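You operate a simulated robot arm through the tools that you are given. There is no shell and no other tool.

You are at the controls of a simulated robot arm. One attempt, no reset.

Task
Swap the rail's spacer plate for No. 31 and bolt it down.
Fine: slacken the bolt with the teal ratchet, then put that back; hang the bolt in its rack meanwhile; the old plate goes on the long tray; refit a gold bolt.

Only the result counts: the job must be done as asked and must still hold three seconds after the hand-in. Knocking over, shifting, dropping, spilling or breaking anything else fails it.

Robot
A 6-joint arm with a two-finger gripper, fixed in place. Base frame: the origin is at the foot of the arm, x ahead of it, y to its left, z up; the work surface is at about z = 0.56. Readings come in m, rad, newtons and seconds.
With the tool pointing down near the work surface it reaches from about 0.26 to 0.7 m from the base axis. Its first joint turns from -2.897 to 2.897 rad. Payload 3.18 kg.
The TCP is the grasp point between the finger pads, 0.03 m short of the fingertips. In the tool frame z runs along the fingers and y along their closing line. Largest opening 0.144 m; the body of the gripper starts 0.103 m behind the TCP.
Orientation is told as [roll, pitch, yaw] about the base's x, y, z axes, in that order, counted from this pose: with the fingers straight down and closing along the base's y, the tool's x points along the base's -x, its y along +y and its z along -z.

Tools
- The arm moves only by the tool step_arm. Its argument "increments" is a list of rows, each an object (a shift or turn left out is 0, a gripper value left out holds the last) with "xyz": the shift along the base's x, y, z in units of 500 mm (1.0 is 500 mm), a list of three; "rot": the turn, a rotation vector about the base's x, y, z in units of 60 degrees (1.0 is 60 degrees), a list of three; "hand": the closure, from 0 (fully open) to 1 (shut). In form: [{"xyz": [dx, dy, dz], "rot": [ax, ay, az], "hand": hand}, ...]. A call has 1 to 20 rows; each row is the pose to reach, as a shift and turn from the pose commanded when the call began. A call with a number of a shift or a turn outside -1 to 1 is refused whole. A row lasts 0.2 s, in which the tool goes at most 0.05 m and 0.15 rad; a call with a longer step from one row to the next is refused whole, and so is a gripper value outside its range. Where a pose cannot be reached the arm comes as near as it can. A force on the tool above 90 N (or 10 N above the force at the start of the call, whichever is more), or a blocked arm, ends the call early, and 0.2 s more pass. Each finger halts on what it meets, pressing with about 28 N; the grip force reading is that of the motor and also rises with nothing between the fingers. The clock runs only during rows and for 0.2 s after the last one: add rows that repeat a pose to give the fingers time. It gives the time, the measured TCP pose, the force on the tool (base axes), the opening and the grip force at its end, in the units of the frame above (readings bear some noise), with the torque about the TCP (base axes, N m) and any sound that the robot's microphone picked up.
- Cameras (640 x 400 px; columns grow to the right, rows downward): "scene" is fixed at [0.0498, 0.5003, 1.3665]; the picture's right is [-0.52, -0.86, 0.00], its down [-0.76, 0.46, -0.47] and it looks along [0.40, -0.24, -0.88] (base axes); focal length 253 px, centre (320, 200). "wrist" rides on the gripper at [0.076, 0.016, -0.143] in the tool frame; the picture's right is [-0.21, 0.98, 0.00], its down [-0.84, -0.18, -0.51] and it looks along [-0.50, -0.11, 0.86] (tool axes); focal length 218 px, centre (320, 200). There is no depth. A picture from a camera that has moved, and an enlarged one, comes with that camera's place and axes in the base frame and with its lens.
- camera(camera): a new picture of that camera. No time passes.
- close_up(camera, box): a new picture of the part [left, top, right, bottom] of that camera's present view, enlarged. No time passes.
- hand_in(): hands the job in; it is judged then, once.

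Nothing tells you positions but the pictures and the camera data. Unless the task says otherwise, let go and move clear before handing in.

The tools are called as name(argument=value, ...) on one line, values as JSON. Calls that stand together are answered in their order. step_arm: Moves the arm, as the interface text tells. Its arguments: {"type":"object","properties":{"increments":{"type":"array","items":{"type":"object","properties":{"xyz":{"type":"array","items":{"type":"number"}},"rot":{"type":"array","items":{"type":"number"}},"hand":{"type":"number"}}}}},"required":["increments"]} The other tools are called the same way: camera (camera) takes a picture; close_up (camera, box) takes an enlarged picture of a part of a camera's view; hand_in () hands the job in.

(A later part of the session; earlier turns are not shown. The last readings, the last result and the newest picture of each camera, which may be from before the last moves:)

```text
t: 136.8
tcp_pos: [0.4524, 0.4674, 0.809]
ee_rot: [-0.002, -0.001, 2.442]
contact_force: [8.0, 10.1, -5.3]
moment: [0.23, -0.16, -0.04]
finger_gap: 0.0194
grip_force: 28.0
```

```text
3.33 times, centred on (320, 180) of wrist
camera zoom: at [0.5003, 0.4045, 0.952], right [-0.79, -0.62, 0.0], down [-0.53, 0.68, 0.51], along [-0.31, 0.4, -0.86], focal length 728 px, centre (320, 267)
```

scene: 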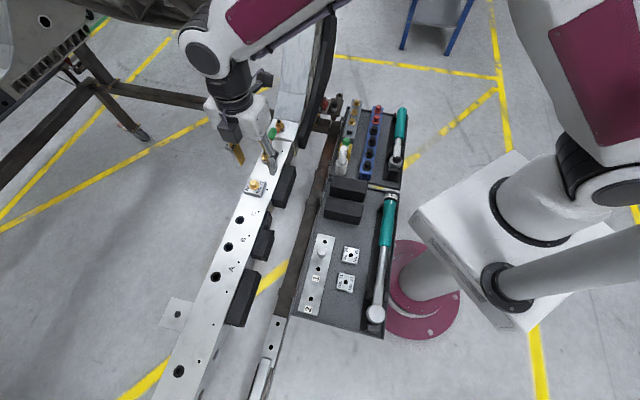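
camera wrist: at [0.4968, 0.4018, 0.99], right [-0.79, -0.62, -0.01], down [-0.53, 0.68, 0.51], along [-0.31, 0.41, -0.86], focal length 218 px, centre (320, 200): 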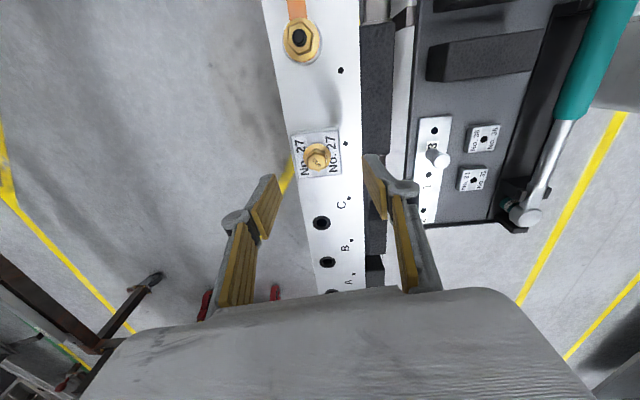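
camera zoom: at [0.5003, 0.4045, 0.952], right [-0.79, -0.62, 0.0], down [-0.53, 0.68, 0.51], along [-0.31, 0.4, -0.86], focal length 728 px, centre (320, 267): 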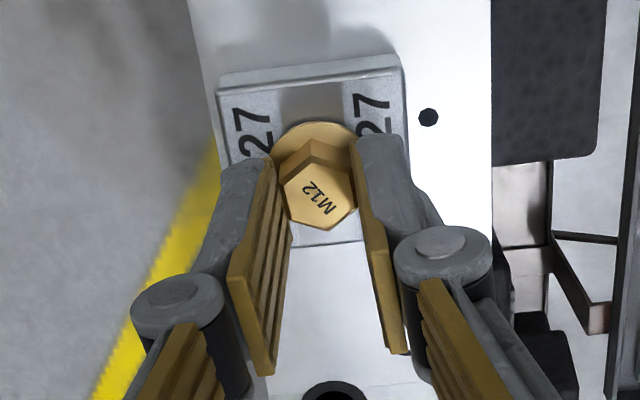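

Gripped at 19 mm across flats. There's a small side load along the closing line, so I'll shift slightly to relieve it, then pull up gently.

step_arm(increments=[{"xyz": [0.0008, 0.001, 0]}, {"xyz": [0.0014, 0.0018, 0]}, {"xyz": [0.0014, 0.0018, 0]}])

step_arm(increments=[{"xyz": [0, 0, 0.004]}, {"xyz": [0, 0, 0.008]}, {"xyz": [0, 0, 0.008]}])

close_up(camera="scene", box=[235, 160, 275, 200])

```text
t: 137.6
tcp_pos: [0.4524, 0.4665, 0.8093]
ee_rot: [-0.001, 0.0, 2.441]
contact_force: [5.2, 4.7, 0.4]
moment: [0.1, -0.16, -0.01]
finger_gap: 0.0194
grip_force: 28.1
```

```text
t: 138.4
tcp_pos: [0.4512, 0.4663, 0.8131]
ee_rot: [0.002, 0.001, 2.445]
contact_force: [0.6, 0.4, 0.1]
moment: [0.05, 0.0, 0.02]
finger_gap: 0.0
grip_force: 27.8
```

```text
10.00 times, centred on (255, 180) of scene
camera zoom: at [0.0498, 0.5003, 1.3665], right [-0.52, -0.86, 0.0], down [-0.76, 0.46, -0.47], along [0.4, -0.24, -0.88], focal length 2533 px, centre (970, 400)
```

zoom: 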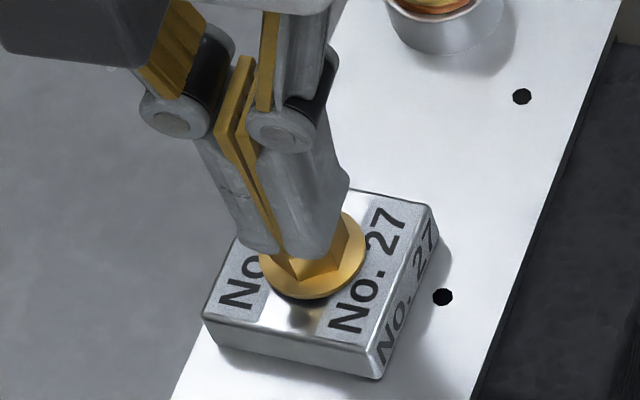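

The fingers slid off the top: the bolt is still held by its thread, or the grip was too shallow. I'll open, go a little deeper, and grip again to try unscrewing by hand.

step_arm(increments=[{"hand": 0.8}, {"hand": 0.7}, {"hand": 0.65}, {"hand": 0.65}])

close_up(camera="wrist", box=[280, 140, 360, 220])

close_up(camera="scene", box=[240, 170, 270, 200])

```text
t: 139.4
tcp_pos: [0.4528, 0.4678, 0.8128]
ee_rot: [0.001, 0.0, 2.445]
contact_force: [0.3, 0.0, 0.2]
moment: [0.01, 0.02, 0.01]
finger_gap: 0.0505
grip_force: 0.0
```

```text
5.00 times, centred on (320, 180) of wrist
camera zoom: at [0.5009, 0.4048, 0.9558], right [-0.79, -0.62, 0.0], down [-0.53, 0.68, 0.51], along [-0.31, 0.4, -0.86], focal length 1091 px, centre (320, 300)
```

zoom: 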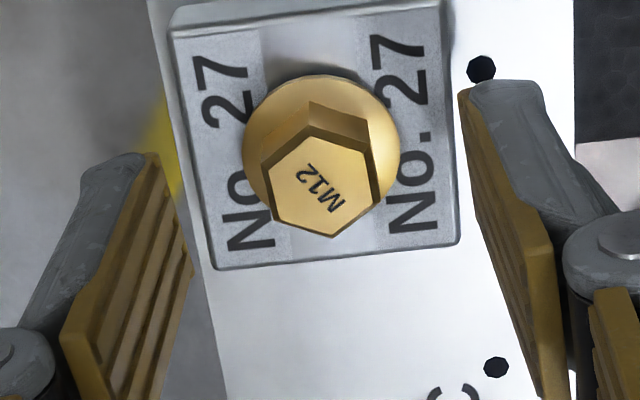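

```text
13.33 times, centred on (255, 185) of scene
camera zoom: at [0.0498, 0.5003, 1.3665], right [-0.52, -0.86, 0.0], down [-0.76, 0.46, -0.47], along [0.4, -0.24, -0.88], focal length 3377 px, centre (1187, 400)
```

zoom: 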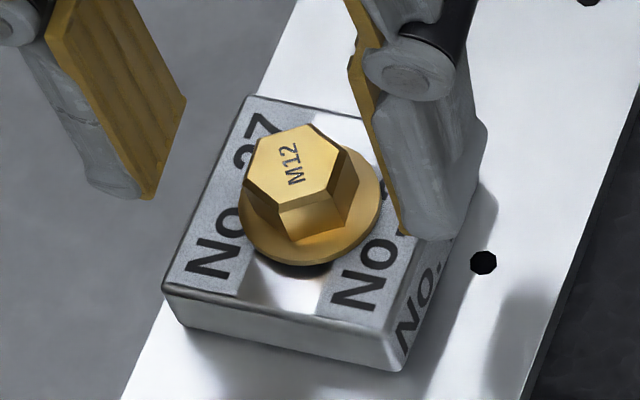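

step_arm(increments=[{"xyz": [0, 0, -0.006]}, {"xyz": [0, 0, -0.012]}, {"xyz": [0, 0, -0.012]}])

step_arm(increments=[{"hand": 0.8}, {"hand": 0.95}, {"hand": 1.0}, {"hand": 1.0}])

close_up(camera="scene", box=[240, 170, 270, 200])

```text
t: 140.2
tcp_pos: [0.4523, 0.4665, 0.8062]
ee_rot: [-0.001, -0.001, 2.443]
contact_force: [-0.3, 0.1, 0.0]
moment: [-0.01, -0.01, -0.02]
finger_gap: 0.0502
grip_force: 0.1
```

```text
t: 141.2
tcp_pos: [0.4533, 0.4681, 0.8066]
ee_rot: [0.0, -0.001, 2.443]
contact_force: [-0.5, -0.2, -0.6]
moment: [-0.04, 0.01, -0.01]
finger_gap: 0.0192
grip_force: 28.4
```

```text
13.33 times, centred on (255, 185) of scene
camera zoom: at [0.0498, 0.5003, 1.3665], right [-0.52, -0.86, 0.0], down [-0.76, 0.46, -0.47], along [0.4, -0.24, -0.88], focal length 3377 px, centre (1187, 400)
```

zoom: 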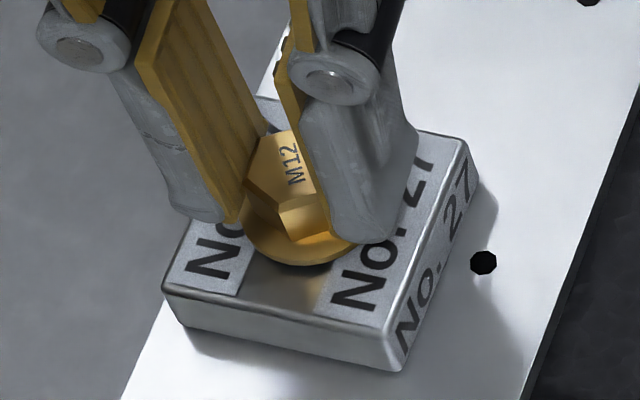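

A good centred grip. I'll turn the bolt counterclockwise 30° with the fingers and read the force.

step_arm(increments=[{"rot": [0, 0, 0.1]}, {"rot": [0, 0, 0.2]}, {"rot": [0, 0, 0.3]}, {"rot": [0, 0, 0.4]}, {"rot": [0, 0, 0.5]}, {"rot": [0, 0, 0.5]}])

close_up(camera="scene", box=[240, 170, 270, 200])

```text
t: 142.6
tcp_pos: [0.4514, 0.4671, 0.8075]
ee_rot: [-0.003, 0.001, 2.969]
contact_force: [-4.0, -8.5, 20.2]
moment: [-0.26, 0.11, 0.0]
finger_gap: 0.0197
grip_force: 28.4
```

```text
13.33 times, centred on (255, 185) of scene
camera zoom: at [0.0498, 0.5003, 1.3665], right [-0.52, -0.86, 0.0], down [-0.76, 0.46, -0.47], along [0.4, -0.24, -0.88], focal length 3377 px, centre (1187, 400)
```

zoom: 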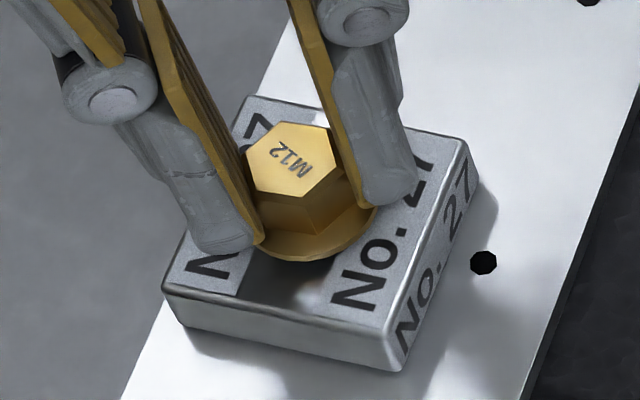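

The bolt turns with the fingers and pushes up (20 N), so it is unscrewing. I'll follow it upward.

step_arm(increments=[{"xyz": [0, 0, 0.002]}, {"xyz": [0, 0, 0.004]}, {"xyz": [0, 0, 0.004]}])

```text
t: 143.4
tcp_pos: [0.4526, 0.4671, 0.8072]
ee_rot: [-0.001, -0.001, 2.967]
contact_force: [3.2, -0.5, -4.5]
moment: [-0.03, -0.22, -0.01]
finger_gap: 0.0194
grip_force: 28.5
```

That's about 1.6 mm of rise per 30°. I'll continue unscrewing while rising with it.

step_arm(increments=[{"rot": [0, 0, 0.1], "xyz": [0, 0, 0.0007]}, {"rot": [0, 0, 0.2], "xyz": [0, 0, 0.0014]}, {"rot": [0, 0, 0.3], "xyz": [0, 0, 0.0021]}, {"rot": [0, 0, 0.4], "xyz": [0, 0, 0.0028]}, {"rot": [0, 0, 0.5], "xyz": [0, 0, 0.0034]}, {"rot": [0, 0, 0.5], "xyz": [0, 0, 0.0034]}])

close_up(camera="scene", box=[240, 170, 270, 200])

```text
t: 144.8
tcp_pos: [0.4517, 0.4669, 0.8097]
ee_rot: [0.001, -0.002, -2.793]
contact_force: [5.3, 0.0, -17.8]
moment: [0.05, -0.15, -0.02]
finger_gap: 0.0193
grip_force: 27.7
```

```text
13.33 times, centred on (255, 185) of scene
camera zoom: at [0.0498, 0.5003, 1.3665], right [-0.52, -0.86, 0.0], down [-0.76, 0.46, -0.47], along [0.4, -0.24, -0.88], focal length 3377 px, centre (1187, 400)
```

zoom: 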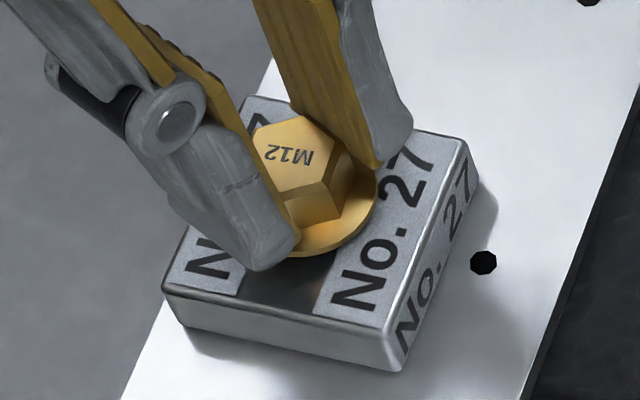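

It's turning freely and rising about 1.3 mm per 30°. I'll continue a little further in this direction.

step_arm(increments=[{"rot": [0, 0, 0.1], "xyz": [0, 0, -0.001]}, {"rot": [0, 0, 0.2], "xyz": [0, 0, 0]}, {"rot": [0, 0, 0.3], "xyz": [0, 0, 0.0005]}, {"rot": [0, 0, 0.3], "xyz": [0, 0, 0.0005]}])

```text
t: 145.8
tcp_pos: [0.4517, 0.4663, 0.8103]
ee_rot: [0.0, 0.001, -2.477]
contact_force: [-0.8, -4.9, -4.9]
moment: [-0.19, 0.09, 0.04]
finger_gap: 0.0197
grip_force: 27.8
```

step_arm(increments=[{"rot": [0, 0, 0.1], "xyz": [0, 0, 0.0006]}, {"rot": [0, 0, 0.2], "xyz": [0, 0, 0.0012]}, {"rot": [0, 0, 0.3], "xyz": [0, 0, 0.0018]}, {"rot": [0, 0, 0.4], "xyz": [0, 0, 0.0024]}, {"rot": [0, 0, 0.5], "xyz": [0, 0, 0.003]}, {"rot": [0, 0, 0.5], "xyz": [0, 0, 0.003]}])

close_up(camera="scene", box=[240, 170, 270, 200])

```text
t: 147.2
tcp_pos: [0.3653, 0.4805, 0.7876]
ee_rot: [0.134, 0.034, -2.108]
contact_force: [0.2, -0.1, -0.8]
moment: [0.04, 0.0, 0.03]
finger_gap: 0.0
grip_force: 27.9
out of reach, approached as far as the arm can: row 1, 2, 3, 4, 5, 6
```

```text
13.33 times, centred on (255, 185) of scene
camera zoom: at [0.0498, 0.5003, 1.3665], right [-0.52, -0.86, 0.0], down [-0.76, 0.46, -0.47], along [0.4, -0.24, -0.88], focal length 3377 px, centre (1187, 400)
```

zoom: 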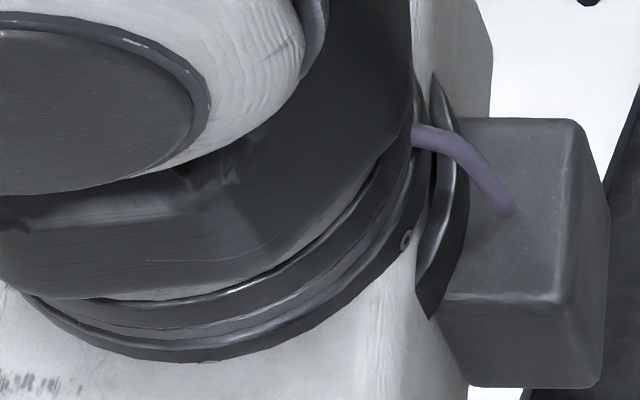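

I hit a wrist limit and the arm slid off the bolt sideways. I'll check the scene right away.

camera(camera="scene")

camera(camera="wrist")

```text
taken
```

scene: 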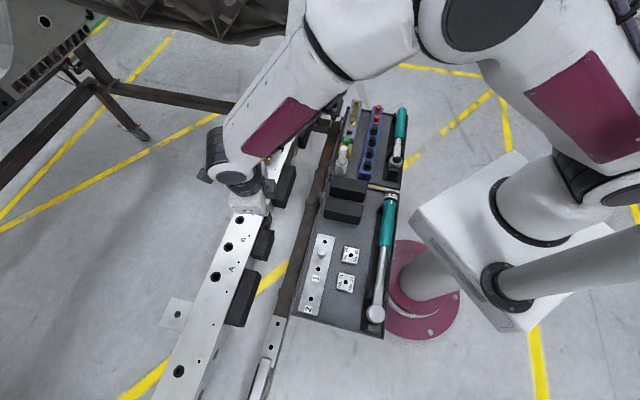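

```text
taken
camera wrist: at [0.3999, 0.5424, 0.9337], right [0.72, -0.68, 0.12], down [-0.65, -0.61, 0.45], along [-0.23, -0.41, -0.88], focal length 218 px, centre (320, 200)
```

wrist: 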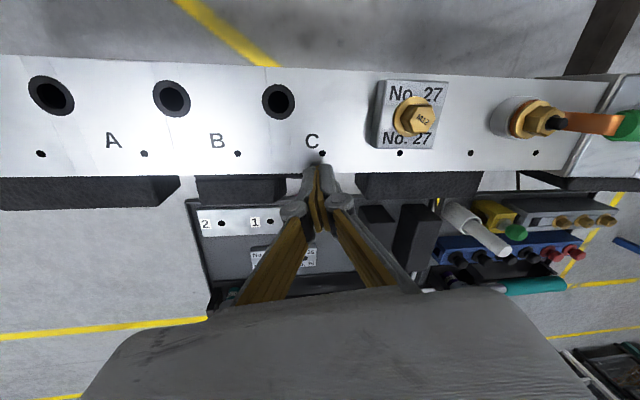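

Nothing else was disturbed: the bolt and plate are in place. I'll raise straight up, then unwind the wrist.

step_arm(increments=[{"xyz": [0, 0, 0.03]}, {"xyz": [0, 0, 0.07]}, {"xyz": [0, 0, 0.11]}, {"xyz": [0, 0, 0.11]}])

close_up(camera="wrist", box=[330, 60, 480, 180])

```text
t: 148.2
tcp_pos: [0.3623, 0.4808, 0.8411]
ee_rot: [0.142, 0.036, -2.114]
contact_force: [0.6, -0.1, -1.0]
moment: [0.0, -0.03, -0.01]
finger_gap: 0.0001
grip_force: 27.9
out of reach, approached as far as the arm can: row 3, 4
```

```text
3.33 times, centred on (405, 120) of wrist
camera zoom: at [0.3958, 0.5437, 0.9882], right [0.72, -0.68, 0.13], down [-0.66, -0.61, 0.45], along [-0.23, -0.41, -0.89], focal length 728 px, centre (37, 467)
```

zoom: 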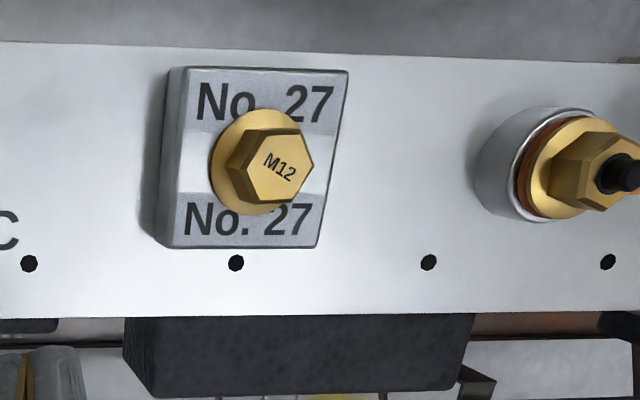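

step_arm(increments=[{"rot": [0.014, 0.045, -0.12]}, {"rot": [0.014, 0.045, -0.24]}, {"rot": [0.014, 0.045, -0.36]}, {"rot": [0.014, 0.045, -0.48]}, {"rot": [0.014, 0.045, -0.6]}, {"rot": [0.014, 0.045, -0.6]}])

```text
t: 149.6
tcp_pos: [0.3627, 0.4809, 0.8414]
ee_rot: [0.092, 0.007, -2.742]
contact_force: [-0.3, 0.8, -0.3]
moment: [0.03, -0.02, -0.02]
finger_gap: 0.0002
grip_force: 28.2
```

step_arm(increments=[{"rot": [0.04, 0.02, 0]}, {"rot": [0.0783, 0.0403, 0]}, {"rot": [0.0783, 0.0403, 0]}])

step_arm(increments=[{"rot": [0, 0, -0.12], "xyz": [0, 0, 0.02], "hand": 0.8}, {"rot": [0, 0, -0.25], "xyz": [0, 0, 0.02], "hand": 0.65}, {"rot": [0, 0, -0.38], "xyz": [0, 0, 0.02], "hand": 0.6}, {"rot": [0, 0, -0.51], "xyz": [0, 0, 0.02], "hand": 0.6}, {"rot": [0, 0, -0.64], "xyz": [0, 0, 0.02]}, {"rot": [0, 0, -0.77], "xyz": [0, 0, 0.02]}, {"rot": [0, 0, -0.9], "xyz": [0, 0, 0.02]}, {"rot": [0, 0, -1.0], "xyz": [0, 0, 0.02]}, {"rot": [0, 0, -1.0], "xyz": [0, 0, 0.02]}])

step_arm(increments=[{"rot": [0, 0, -0.12]}, {"rot": [0, 0, -0.25]}, {"rot": [0, 0, -0.38]}, {"rot": [0, 0, -0.51]}, {"rot": [0, 0, -0.64]}, {"rot": [0, 0, -0.77]}, {"rot": [0, 0, -0.9]}, {"rot": [0, 0, -1.0]}, {"rot": [0, 0, -1.0]}])

camera(camera="wrist")

```text
t: 150.4
tcp_pos: [0.3626, 0.4815, 0.8415]
ee_rot: [0.0, 0.0, -2.739]
contact_force: [0.1, 0.1, 0.3]
moment: [-0.04, -0.03, -0.04]
finger_gap: 0.0001
grip_force: 27.3
```

```text
t: 152.4
tcp_pos: [0.3625, 0.4808, 0.8515]
ee_rot: [-0.001, 0.001, 2.495]
contact_force: [0.6, -0.3, -0.4]
moment: [0.01, -0.01, -0.03]
finger_gap: 0.0574
grip_force: 0.1
```

```text
t: 154.4
tcp_pos: [0.3628, 0.4808, 0.8528]
ee_rot: [0.0, -0.001, 1.447]
contact_force: [0.0, 0.4, 0.2]
moment: [0.04, -0.02, -0.03]
finger_gap: 0.0579
grip_force: 0.0
```

```text
taken
camera wrist: at [0.3374, 0.4072, 0.9952], right [-0.95, 0.33, 0.0], down [0.28, 0.81, 0.51], along [0.17, 0.48, -0.86], focal length 218 px, centre (320, 200)
```

wrist: 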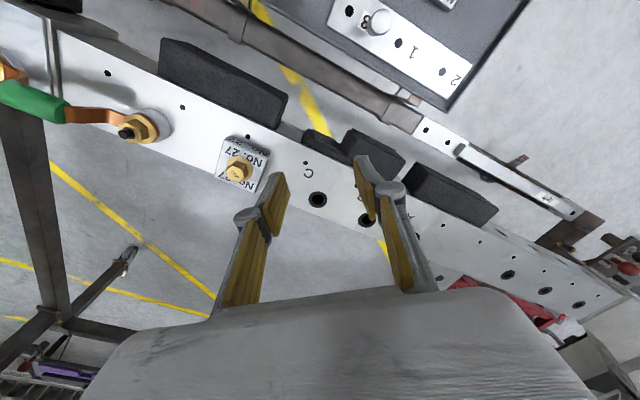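

Unwound. Now I'll look at the bolt for its orientation and height.

close_up(camera="wrist", box=[215, 140, 265, 200])

close_up(camera="scene", box=[235, 165, 275, 205])

```text
6.67 times, centred on (240, 170) of wrist
camera zoom: at [0.3374, 0.4072, 0.9952], right [-0.95, 0.33, 0.0], down [0.28, 0.81, 0.51], along [0.17, 0.48, -0.86], focal length 1455 px, centre (853, 400)
```

zoom: 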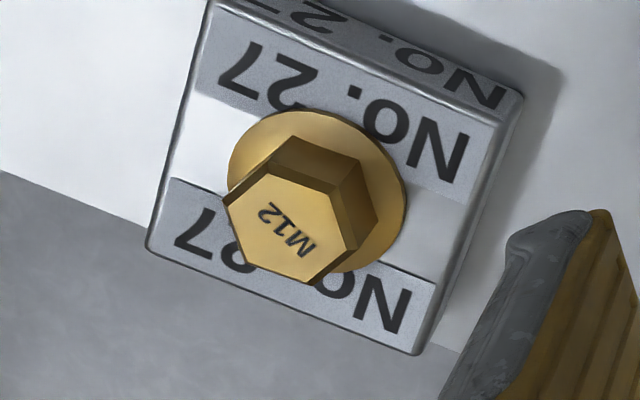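

```text
10.00 times, centred on (255, 185) of scene
camera zoom: at [0.0498, 0.5003, 1.3665], right [-0.52, -0.86, 0.0], down [-0.76, 0.46, -0.47], along [0.4, -0.24, -0.88], focal length 2533 px, centre (970, 350)
```

zoom: 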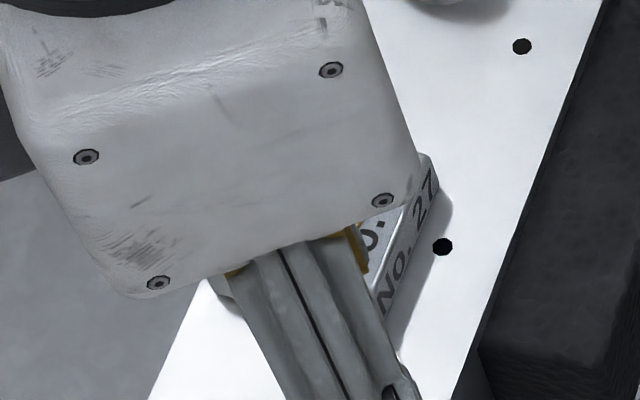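

Hex flats are at about 49° (mod 60°). I'll start from yaw 19° to have nearly 200° of unscrewing travel, moving back over the bolt first.

step_arm(increments=[{"rot": [0, 0, -0.12]}, {"rot": [0, 0, -0.25]}, {"rot": [0, 0, -0.38]}, {"rot": [0, 0, -0.51]}, {"rot": [0, 0, -0.64]}, {"rot": [0, 0, -0.77]}, {"rot": [0, 0, -0.77]}])

step_arm(increments=[{"rot": [0, 0, -0.1], "xyz": [0.04, -0.006, -0.01]}, {"rot": [0, 0, -0.2], "xyz": [0.08, -0.013, -0.02]}, {"rot": [0, 0, -0.297], "xyz": [0.13, -0.021, -0.034]}, {"rot": [0, 0, -0.297], "xyz": [0.178, -0.029, -0.034]}, {"rot": [0, 0, -0.297], "xyz": [0.178, -0.029, -0.034]}])

camera(camera="wrist")

close_up(camera="wrist", box=[280, 130, 360, 220])

```text
t: 156.0
tcp_pos: [0.3627, 0.4812, 0.8514]
ee_rot: [0.0, 0.001, 0.643]
contact_force: [0.3, 0.0, 1.1]
moment: [0.04, -0.05, -0.01]
finger_gap: 0.0577
grip_force: 0.1
```

```text
t: 157.2
tcp_pos: [0.4527, 0.4673, 0.8344]
ee_rot: [0.0, -0.001, 0.331]
contact_force: [-0.3, -0.2, 0.5]
moment: [0.0, -0.01, 0.02]
finger_gap: 0.0574
grip_force: 0.1
```

```text
taken
camera wrist: at [0.3746, 0.4564, 0.9777], right [-0.12, 0.99, 0.0], down [0.85, 0.1, 0.51], along [0.5, 0.06, -0.86], focal length 218 px, centre (320, 200)
```

wrist: 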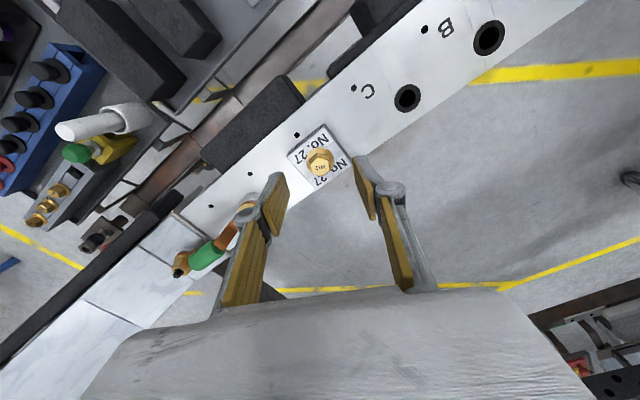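

```text
4.44 times, centred on (320, 175) of wrist
camera zoom: at [0.3746, 0.4564, 0.9777], right [-0.12, 0.99, 0.0], down [0.85, 0.1, 0.51], along [0.5, 0.06, -0.86], focal length 970 px, centre (320, 311)
```

zoom: 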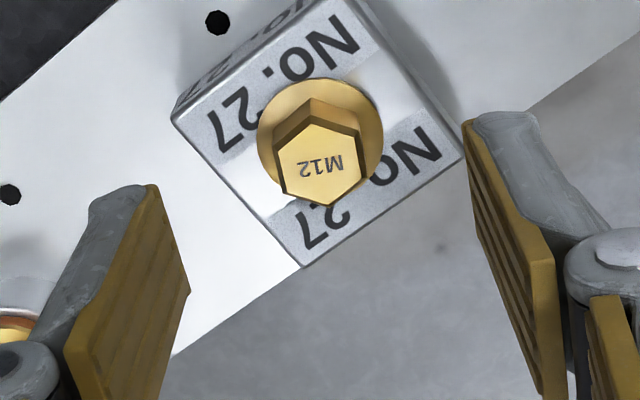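

The flats face the fingers squarely and the bolt is centred. I'll lower and grip.

step_arm(increments=[{"xyz": [0, 0, -0.025]}, {"xyz": [0, 0, -0.045]}, {"xyz": [0, 0, -0.0508]}, {"xyz": [0, 0, -0.0508]}])

step_arm(increments=[{"hand": 0.75}, {"hand": 0.9}, {"hand": 1.0}, {"hand": 1.0}])

close_up(camera="scene", box=[235, 165, 275, 205])

close_up(camera="wrist", box=[280, 130, 360, 220])

```text
t: 158.2
tcp_pos: [0.4518, 0.4667, 0.8096]
ee_rot: [-0.001, 0.001, 0.332]
contact_force: [-0.5, -0.5, -0.4]
moment: [-0.01, -0.01, -0.01]
finger_gap: 0.0575
grip_force: 0.2
```

```text
t: 159.2
tcp_pos: [0.4517, 0.4673, 0.8091]
ee_rot: [-0.001, 0.002, 0.33]
contact_force: [0.2, -0.3, 0.8]
moment: [0.0, 0.01, 0.01]
finger_gap: 0.0
grip_force: 28.2
```

```text
10.00 times, centred on (255, 185) of scene
camera zoom: at [0.0498, 0.5003, 1.3665], right [-0.52, -0.86, 0.0], down [-0.76, 0.46, -0.47], along [0.4, -0.24, -0.88], focal length 2533 px, centre (970, 350)
```

zoom: 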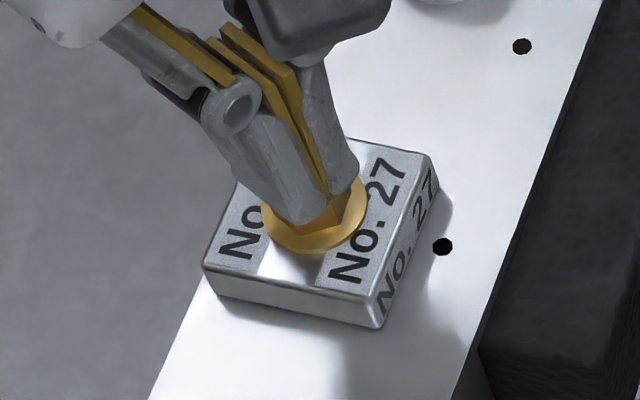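

```text
4.44 times, centred on (320, 175) of wrist
camera zoom: at [0.3748, 0.4572, 0.9524], right [-0.12, 0.99, 0.0], down [0.86, 0.11, 0.51], along [0.5, 0.06, -0.86], focal length 970 px, centre (320, 311)
```

zoom: 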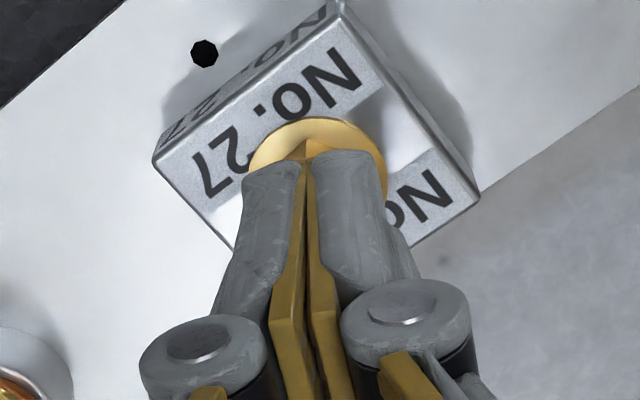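

The fingers closed above the hex, so the bolt has gone back down. I'll open, rise and look at it.

step_arm(increments=[{"hand": 0.8}, {"hand": 0.6, "xyz": [0, 0, 0.01]}, {"hand": 0.6, "xyz": [-0.04, -0.02, 0.05]}, {"xyz": [-0.12, -0.06, 0.06]}, {"xyz": [-0.12, -0.06, 0.06]}])

close_up(camera="scene", box=[245, 175, 265, 195])

close_up(camera="wrist", box=[280, 160, 380, 280])

```text
t: 160.4
tcp_pos: [0.3915, 0.4374, 0.841]
ee_rot: [0.0, 0.0, 0.332]
contact_force: [0.7, -0.6, -0.3]
moment: [-0.01, 0.0, -0.02]
finger_gap: 0.0575
grip_force: 0.1
```

```text
16.00 times, centred on (255, 185) of scene
camera zoom: at [0.0498, 0.5003, 1.3665], right [-0.52, -0.86, 0.0], down [-0.76, 0.46, -0.47], along [0.4, -0.24, -0.88], focal length 4052 px, centre (1360, 440)
```

zoom: 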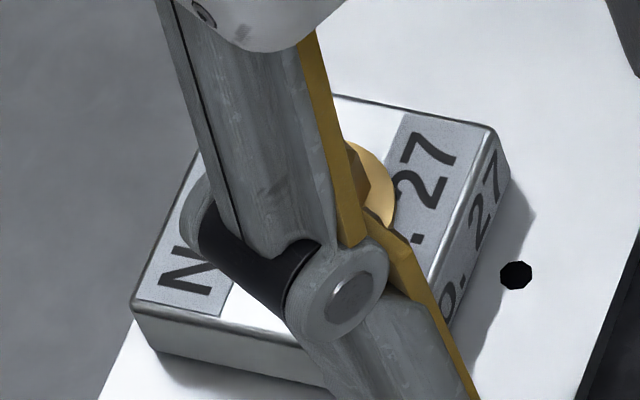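

```text
3.33 times, centred on (330, 220) of wrist
camera zoom: at [0.3148, 0.4273, 0.9837], right [-0.12, 0.99, 0.0], down [0.86, 0.1, 0.51], along [0.5, 0.06, -0.86], focal length 728 px, centre (287, 133)
```

zoom: 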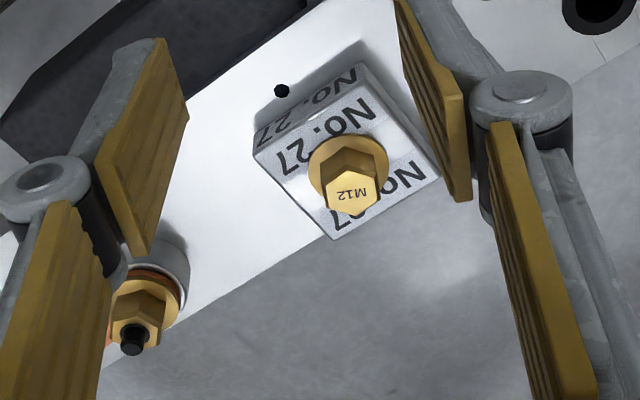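

step_arm(increments=[{"xyz": [-0.02, -0.06, 0.02]}, {"xyz": [-0.04, -0.14, 0.04]}, {"xyz": [-0.04, -0.2, 0.04]}, {"xyz": [-0.04, -0.2, 0.04]}])

close_up(camera="scene", box=[245, 175, 265, 195])

```text
t: 161.4
tcp_pos: [0.3721, 0.3372, 0.8596]
ee_rot: [-0.001, -0.001, 0.334]
contact_force: [0.0, 0.0, 0.2]
moment: [0.02, 0.01, 0.01]
finger_gap: 0.0576
grip_force: 0.1
```

```text
16.00 times, centred on (255, 185) of scene
camera zoom: at [0.0498, 0.5003, 1.3665], right [-0.52, -0.86, 0.0], down [-0.76, 0.46, -0.47], along [0.4, -0.24, -0.88], focal length 4052 px, centre (1360, 440)
```

zoom: 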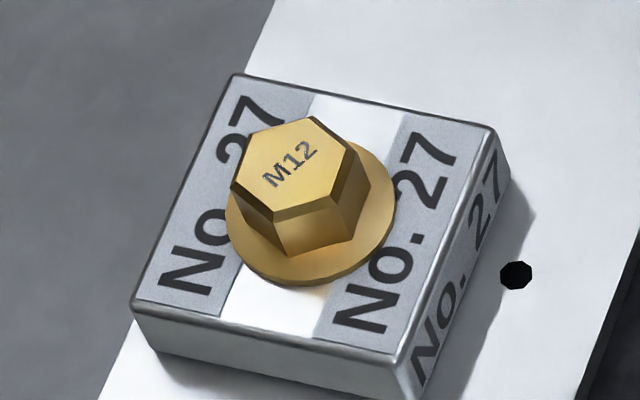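

The bolt is screwed back down finger-tight onto the plate (hex top near z=0.779, lower than I had assumed). I'll return, grip deeper, and unscrew within the wrist's range this time.

step_arm(increments=[{"xyz": [0.04, 0.065, -0.02]}, {"xyz": [0.08, 0.13, -0.04]}, {"xyz": [0.12, 0.195, -0.0492]}, {"xyz": [0.1594, 0.2592, -0.0492]}, {"xyz": [0.1594, 0.2592, -0.0492]}])

close_up(camera="wrist", box=[280, 130, 360, 220])

```text
t: 162.6
tcp_pos: [0.4522, 0.4669, 0.8343]
ee_rot: [0.001, -0.001, 0.334]
contact_force: [-0.2, 0.1, 0.2]
moment: [0.04, -0.01, 0.0]
finger_gap: 0.0576
grip_force: 0.1
```

```text
4.44 times, centred on (320, 175) of wrist
camera zoom: at [0.3744, 0.4568, 0.9778], right [-0.12, 0.99, 0.0], down [0.85, 0.1, 0.51], along [0.5, 0.06, -0.86], focal length 970 px, centre (320, 311)
```

zoom: 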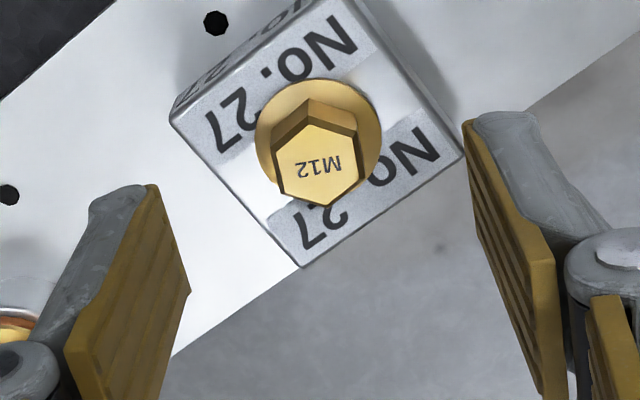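

step_arm(increments=[{"xyz": [0.001, 0, -0.03]}, {"xyz": [0.001, 0, -0.055]}, {"xyz": [0.001, 0, -0.0646]}, {"xyz": [0.001, 0, -0.0646]}])

step_arm(increments=[{"hand": 0.75}, {"hand": 0.9}, {"hand": 1.0}, {"hand": 1.0}])

close_up(camera="scene", box=[235, 165, 275, 205])

```text
t: 163.6
tcp_pos: [0.4521, 0.4669, 0.8014]
ee_rot: [0.001, -0.001, 0.33]
contact_force: [0.6, -1.2, -0.3]
moment: [0.0, -0.01, 0.0]
finger_gap: 0.0576
grip_force: 0.0
```

```text
t: 164.6
tcp_pos: [0.4507, 0.4661, 0.8027]
ee_rot: [0.001, 0.001, 0.332]
contact_force: [0.5, -1.7, 0.1]
moment: [-0.09, -0.02, 0.04]
finger_gap: 0.0193
grip_force: 27.7
```

```text
10.00 times, centred on (255, 185) of scene
camera zoom: at [0.0498, 0.5003, 1.3665], right [-0.52, -0.86, 0.0], down [-0.76, 0.46, -0.47], along [0.4, -0.24, -0.88], focal length 2533 px, centre (970, 350)
```

zoom: 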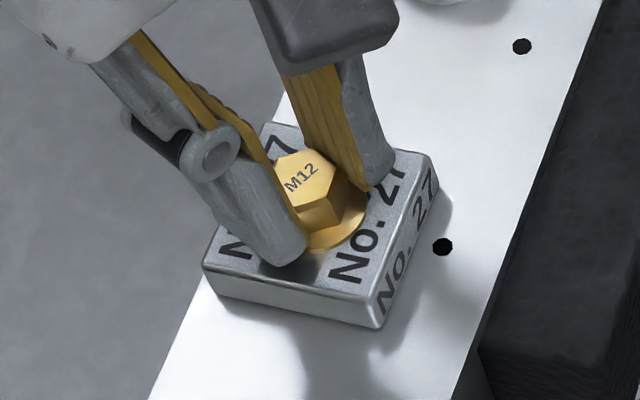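

Good grip. I'll unscrew counterclockwise, rising with the thread.

step_arm(increments=[{"rot": [0, 0, 0.1], "xyz": [0, 0, 0.0003]}, {"rot": [0, 0, 0.2], "xyz": [0, 0, 0.0008]}, {"rot": [0, 0, 0.3], "xyz": [0, 0, 0.0013]}, {"rot": [0, 0, 0.4], "xyz": [0, 0, 0.0018]}, {"rot": [0, 0, 0.5], "xyz": [0, 0, 0.0022]}, {"rot": [0, 0, 0.5], "xyz": [0, 0, 0.0022]}])

close_up(camera="scene", box=[235, 165, 275, 205])

```text
t: 166.0
tcp_pos: [0.4523, 0.4667, 0.8036]
ee_rot: [0.001, 0.003, 0.858]
contact_force: [1.0, -4.0, -3.4]
moment: [-0.14, -0.06, -0.03]
finger_gap: 0.0192
grip_force: 28.0
```

```text
10.00 times, centred on (255, 185) of scene
camera zoom: at [0.0498, 0.5003, 1.3665], right [-0.52, -0.86, 0.0], down [-0.76, 0.46, -0.47], along [0.4, -0.24, -0.88], focal length 2533 px, centre (970, 350)
```

zoom: 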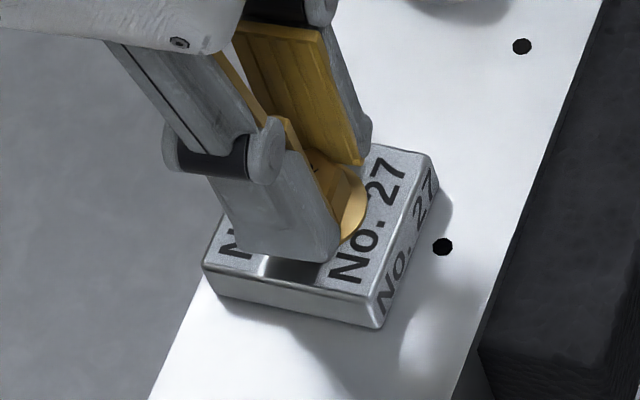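

step_arm(increments=[{"rot": [0, 0, 0.1], "xyz": [0, 0, 0.0004]}, {"rot": [0, 0, 0.2], "xyz": [0, 0, 0.0009]}, {"rot": [0, 0, 0.3], "xyz": [0, 0, 0.0014]}, {"rot": [0, 0, 0.4], "xyz": [0, 0, 0.0019]}, {"rot": [0, 0, 0.5], "xyz": [0, 0, 0.0024]}, {"rot": [0, 0, 0.6], "xyz": [0, 0, 0.0029]}, {"rot": [0, 0, 0.7], "xyz": [0, 0, 0.0034]}, {"rot": [0, 0, 0.8], "xyz": [0, 0, 0.0039]}, {"rot": [0, 0, 0.9], "xyz": [0, 0, 0.0044]}, {"rot": [0, 0, 1.0], "xyz": [0, 0, 0.0049]}, {"rot": [0, 0, 1.0], "xyz": [0, 0, 0.0049]}])

close_up(camera="scene", box=[235, 165, 275, 205])

```text
t: 168.4
tcp_pos: [0.4518, 0.4682, 0.8061]
ee_rot: [0.0, 0.0, 1.905]
contact_force: [7.7, 0.7, -1.4]
moment: [0.02, -0.18, -0.06]
finger_gap: 0.0193
grip_force: 27.8
```

```text
10.00 times, centred on (255, 185) of scene
camera zoom: at [0.0498, 0.5003, 1.3665], right [-0.52, -0.86, 0.0], down [-0.76, 0.46, -0.47], along [0.4, -0.24, -0.88], focal length 2533 px, centre (970, 350)
```

zoom: 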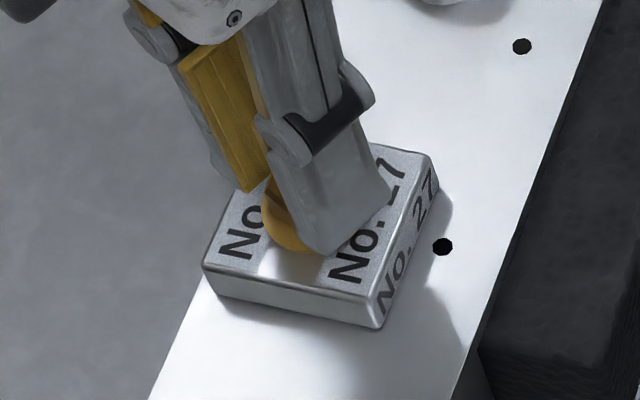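

step_arm(increments=[{"rot": [0, 0, 0.1], "xyz": [0.0005, 0, 0.0004]}, {"rot": [0, 0, 0.2], "xyz": [0.001, 0, 0.0009]}, {"rot": [0, 0, 0.3], "xyz": [0.001, 0, 0.0014]}, {"rot": [0, 0, 0.4], "xyz": [0.001, 0, 0.0019]}, {"rot": [0, 0, 0.5], "xyz": [0.001, 0, 0.0024]}, {"rot": [0, 0, 0.6], "xyz": [0.001, 0, 0.0029]}, {"rot": [0, 0, 0.7], "xyz": [0.001, 0, 0.0034]}, {"rot": [0, 0, 0.8], "xyz": [0.001, 0, 0.0039]}, {"rot": [0, 0, 0.9], "xyz": [0.001, 0, 0.0044]}, {"rot": [0, 0, 1.0], "xyz": [0.001, 0, 0.0049]}, {"rot": [0, 0, 1.0], "xyz": [0.001, 0, 0.0049]}])

step_arm(increments=[{"rot": [0, 0, 0.1], "xyz": [0, 0, 0.0004]}, {"rot": [0, 0, 0.2], "xyz": [0, 0, 0.0009]}, {"rot": [0, 0, 0.3], "xyz": [0, 0, 0.0014]}, {"rot": [0, 0, 0.4], "xyz": [0, 0, 0.0019]}, {"rot": [0, 0, 0.5], "xyz": [0, 0, 0.0024]}, {"rot": [0, 0, 0.6], "xyz": [0, 0, 0.0029]}, {"rot": [0, 0, 0.7], "xyz": [0, 0, 0.0034]}, {"rot": [0, 0, 0.7], "xyz": [0, 0, 0.0034]}])

close_up(camera="scene", box=[235, 165, 275, 205])

```text
t: 170.8
tcp_pos: [0.4517, 0.467, 0.8077]
ee_rot: [-0.001, 0.002, 2.951]
contact_force: [4.2, 4.9, -7.4]
moment: [0.09, -0.08, -0.08]
finger_gap: 0.0193
grip_force: 28.1
```

```text
t: 172.6
tcp_pos: [0.4532, 0.4671, 0.8103]
ee_rot: [0.0, 0.001, -2.598]
contact_force: [-0.2, -0.4, 1.1]
moment: [0.0, 0.01, 0.01]
finger_gap: 0.0
grip_force: 28.2
```

```text
10.00 times, centred on (255, 185) of scene
camera zoom: at [0.0498, 0.5003, 1.3665], right [-0.52, -0.86, 0.0], down [-0.76, 0.46, -0.47], along [0.4, -0.24, -0.88], focal length 2533 px, centre (970, 350)
```

zoom: 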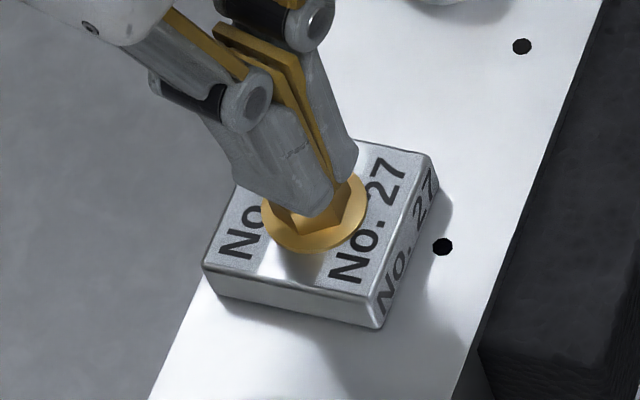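

The fingers slid up and off; I need to see whether the bolt has risen at all. I'll open and back away for a look.

step_arm(increments=[{"hand": 0.8}, {"hand": 0.6}, {"hand": 0.6, "xyz": [0, 0, 0.03]}, {"xyz": [-0.04, -0.07, 0.05]}, {"xyz": [-0.08, -0.14, 0.06]}, {"xyz": [-0.12, -0.22, 0.06]}, {"xyz": [-0.14, -0.28, 0.06]}, {"xyz": [-0.14, -0.28, 0.06]}])

close_up(camera="scene", box=[245, 175, 265, 195])

```text
t: 174.4
tcp_pos: [0.3809, 0.3264, 0.8396]
ee_rot: [0.002, 0.002, -2.601]
contact_force: [0.1, 0.2, 0.3]
moment: [0.0, 0.02, 0.0]
finger_gap: 0.0576
grip_force: 0.1
```

```text
16.00 times, centred on (255, 185) of scene
camera zoom: at [0.0498, 0.5003, 1.3665], right [-0.52, -0.86, 0.0], down [-0.76, 0.46, -0.47], along [0.4, -0.24, -0.88], focal length 4052 px, centre (1360, 440)
```

zoom: 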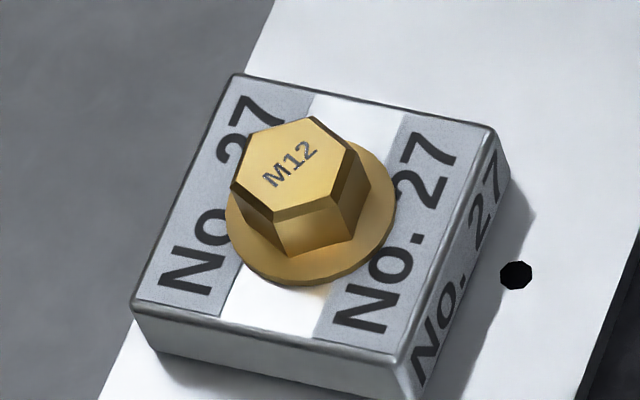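

The bolt is back in exactly the same seated pose, so it seems to wind back down when let go. I'll unwind the wrist to the far end so I can do one long unscrewing stroke.

step_arm(increments=[{"rot": [0, 0, -0.14]}, {"rot": [0, 0, -0.28]}, {"rot": [0, 0, -0.42]}, {"rot": [0, 0, -0.56]}, {"rot": [0, 0, -0.7]}, {"rot": [0, 0, -0.84]}, {"rot": [0, 0, -0.98]}, {"rot": [0, 0, -1.0]}])

step_arm(increments=[{"rot": [0, 0, -0.14]}, {"rot": [0, 0, -0.28]}, {"rot": [0, 0, -0.42]}, {"rot": [0, 0, -0.56]}, {"rot": [0, 0, -0.7]}, {"rot": [0, 0, -0.84]}, {"rot": [0, 0, -0.98]}, {"rot": [0, 0, -1.0]}])

step_arm(increments=[{"rot": [0, 0, -0.14]}, {"rot": [0, 0, -0.28]}, {"rot": [0, 0, -0.42]}, {"rot": [0, 0, -0.56]}, {"rot": [0, 0, -0.7]}, {"rot": [0, 0, -0.84]}, {"rot": [0, 0, -0.98]}, {"rot": [0, 0, -1.0]}])

step_arm(increments=[{"rot": [0, 0, -0.14]}, {"rot": [0, 0, -0.28]}, {"rot": [0, 0, -0.42]}, {"rot": [0, 0, -0.56]}, {"rot": [0, 0, -0.7]}, {"rot": [0, 0, -0.84]}, {"rot": [0, 0, -0.98]}, {"rot": [0, 0, -1.0]}])

step_arm(increments=[{"rot": [0, 0, -0.14]}, {"rot": [0, 0, -0.28]}, {"rot": [0, 0, -0.42]}, {"rot": [0, 0, -0.56]}, {"rot": [0, 0, -0.7]}, {"rot": [0, 0, -0.84]}, {"rot": [0, 0, -0.98]}, {"rot": [0, 0, -1.0]}])

```text
t: 176.2
tcp_pos: [0.3831, 0.3259, 0.8394]
ee_rot: [0.0, 0.002, 2.635]
contact_force: [0.4, 1.0, 0.3]
moment: [-0.02, -0.01, 0.03]
finger_gap: 0.0575
grip_force: 0.0
```

```text
t: 178.0
tcp_pos: [0.3828, 0.326, 0.839]
ee_rot: [-0.001, 0.002, 1.586]
contact_force: [-0.1, 0.1, 0.1]
moment: [-0.01, 0.01, 0.0]
finger_gap: 0.0577
grip_force: 0.2
```

```text
t: 179.8
tcp_pos: [0.3836, 0.3262, 0.841]
ee_rot: [0.002, -0.001, 0.539]
contact_force: [-0.3, -0.3, -0.8]
moment: [-0.02, 0.01, -0.01]
finger_gap: 0.0578
grip_force: 0.1
```

```text
t: 181.6
tcp_pos: [0.3829, 0.3267, 0.84]
ee_rot: [-0.001, 0.001, -0.508]
contact_force: [0.0, 0.1, -0.6]
moment: [-0.01, -0.03, 0.01]
finger_gap: 0.0574
grip_force: 0.1
```

```text
t: 183.4
tcp_pos: [0.3824, 0.3258, 0.8398]
ee_rot: [0.0, 0.0, -1.554]
contact_force: [0.4, 0.1, -0.4]
moment: [0.04, 0.01, -0.06]
finger_gap: 0.0573
grip_force: 0.1
```

step_arm(increments=[{"xyz": [0.035, 0.07, -0.005], "rot": [0, 0, -0.1]}, {"xyz": [0.07, 0.14, -0.01], "rot": [0, 0, -0.2]}, {"xyz": [0.105, 0.21, -0.01], "rot": [0, 0, -0.2]}, {"xyz": [0.1394, 0.282, -0.01], "rot": [0, 0, -0.2]}, {"xyz": [0.1394, 0.282, -0.01], "rot": [0, 0, -0.2]}])

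close_up(camera="wrist", box=[280, 130, 360, 220])

close_up(camera="scene", box=[235, 165, 275, 205])

```text
t: 184.6
tcp_pos: [0.4534, 0.4669, 0.835]
ee_rot: [0.003, 0.003, -1.764]
contact_force: [0.4, 0.4, -0.9]
moment: [-0.01, 0.02, 0.0]
finger_gap: 0.0577
grip_force: 0.0
```

```text
4.44 times, centred on (320, 175) of wrist
camera zoom: at [0.4835, 0.5392, 0.9782], right [0.92, -0.39, 0.0], down [-0.34, -0.79, 0.5], along [-0.2, -0.46, -0.86], focal length 970 px, centre (320, 311)
```

zoom: 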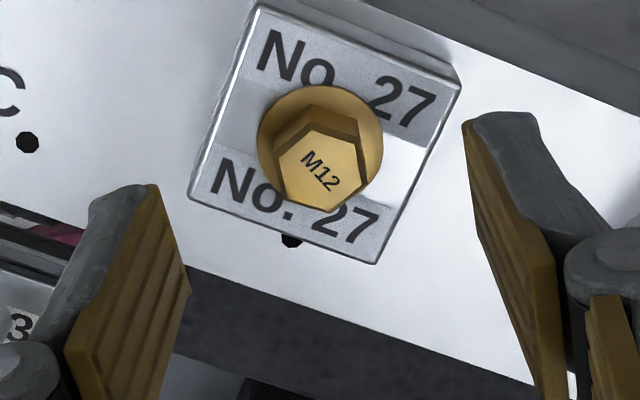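

```text
10.00 times, centred on (255, 185) of scene
camera zoom: at [0.0498, 0.5003, 1.3665], right [-0.52, -0.86, 0.0], down [-0.76, 0.46, -0.47], along [0.4, -0.24, -0.88], focal length 2533 px, centre (970, 350)
```

zoom: 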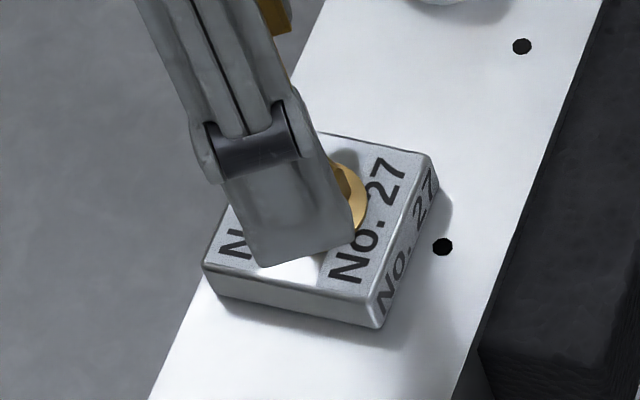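

The flats line up. I'll grip deep again, note the "M12" mark between the fingers, turn 30°, and check whether the bolt really turns with them.

step_arm(increments=[{"xyz": [0, 0, -0.03]}, {"xyz": [0, 0, -0.055]}, {"xyz": [0, 0, -0.068]}, {"xyz": [0, 0, -0.068]}])

step_arm(increments=[{"hand": 0.75}, {"hand": 0.9}, {"hand": 1.0}, {"hand": 1.0}])

close_up(camera="wrist", box=[290, 150, 350, 210])

step_arm(increments=[{"rot": [0, 0, 0.1]}, {"rot": [0, 0, 0.2]}, {"rot": [0, 0, 0.3]}, {"rot": [0, 0, 0.4]}, {"rot": [0, 0, 0.5]}, {"rot": [0, 0, 0.5]}])

close_up(camera="wrist", box=[290, 150, 350, 210])

```text
t: 185.6
tcp_pos: [0.4526, 0.4685, 0.8015]
ee_rot: [0.001, 0.002, -1.763]
contact_force: [-0.5, 0.9, 0.8]
moment: [-0.01, 0.0, 0.02]
finger_gap: 0.0577
grip_force: 0.1
```

```text
t: 186.6
tcp_pos: [0.4526, 0.4684, 0.8004]
ee_rot: [0.001, 0.002, -1.763]
contact_force: [2.0, -0.4, -1.4]
moment: [0.01, -0.09, -0.02]
finger_gap: 0.0195
grip_force: 27.8
```

```text
6.67 times, centred on (320, 180) of wrist
camera zoom: at [0.4835, 0.5391, 0.9438], right [0.92, -0.39, 0.0], down [-0.34, -0.79, 0.51], along [-0.2, -0.47, -0.86], focal length 1455 px, centre (320, 333)
```

zoom: 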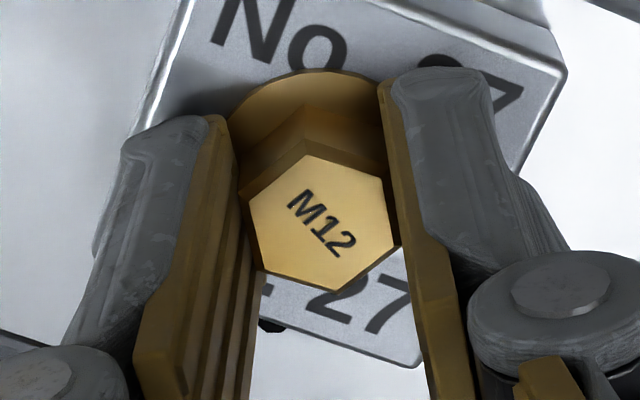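

```text
t: 188.0
tcp_pos: [0.4523, 0.4682, 0.8021]
ee_rot: [0.001, 0.001, -1.235]
contact_force: [-1.4, 0.1, 0.6]
moment: [-0.02, 0.04, -0.08]
finger_gap: 0.0196
grip_force: 28.1
```

```text
6.67 times, centred on (320, 180) of wrist
camera zoom: at [0.4428, 0.5449, 0.9444], right [0.99, 0.12, 0.0], down [0.11, -0.86, 0.51], along [0.06, -0.5, -0.86], focal length 1455 px, centre (320, 333)
```

zoom: 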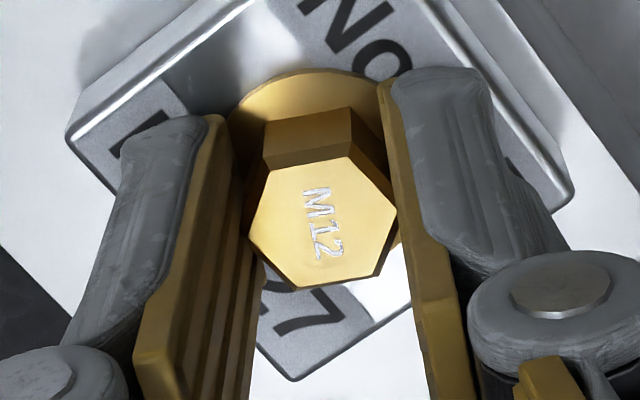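

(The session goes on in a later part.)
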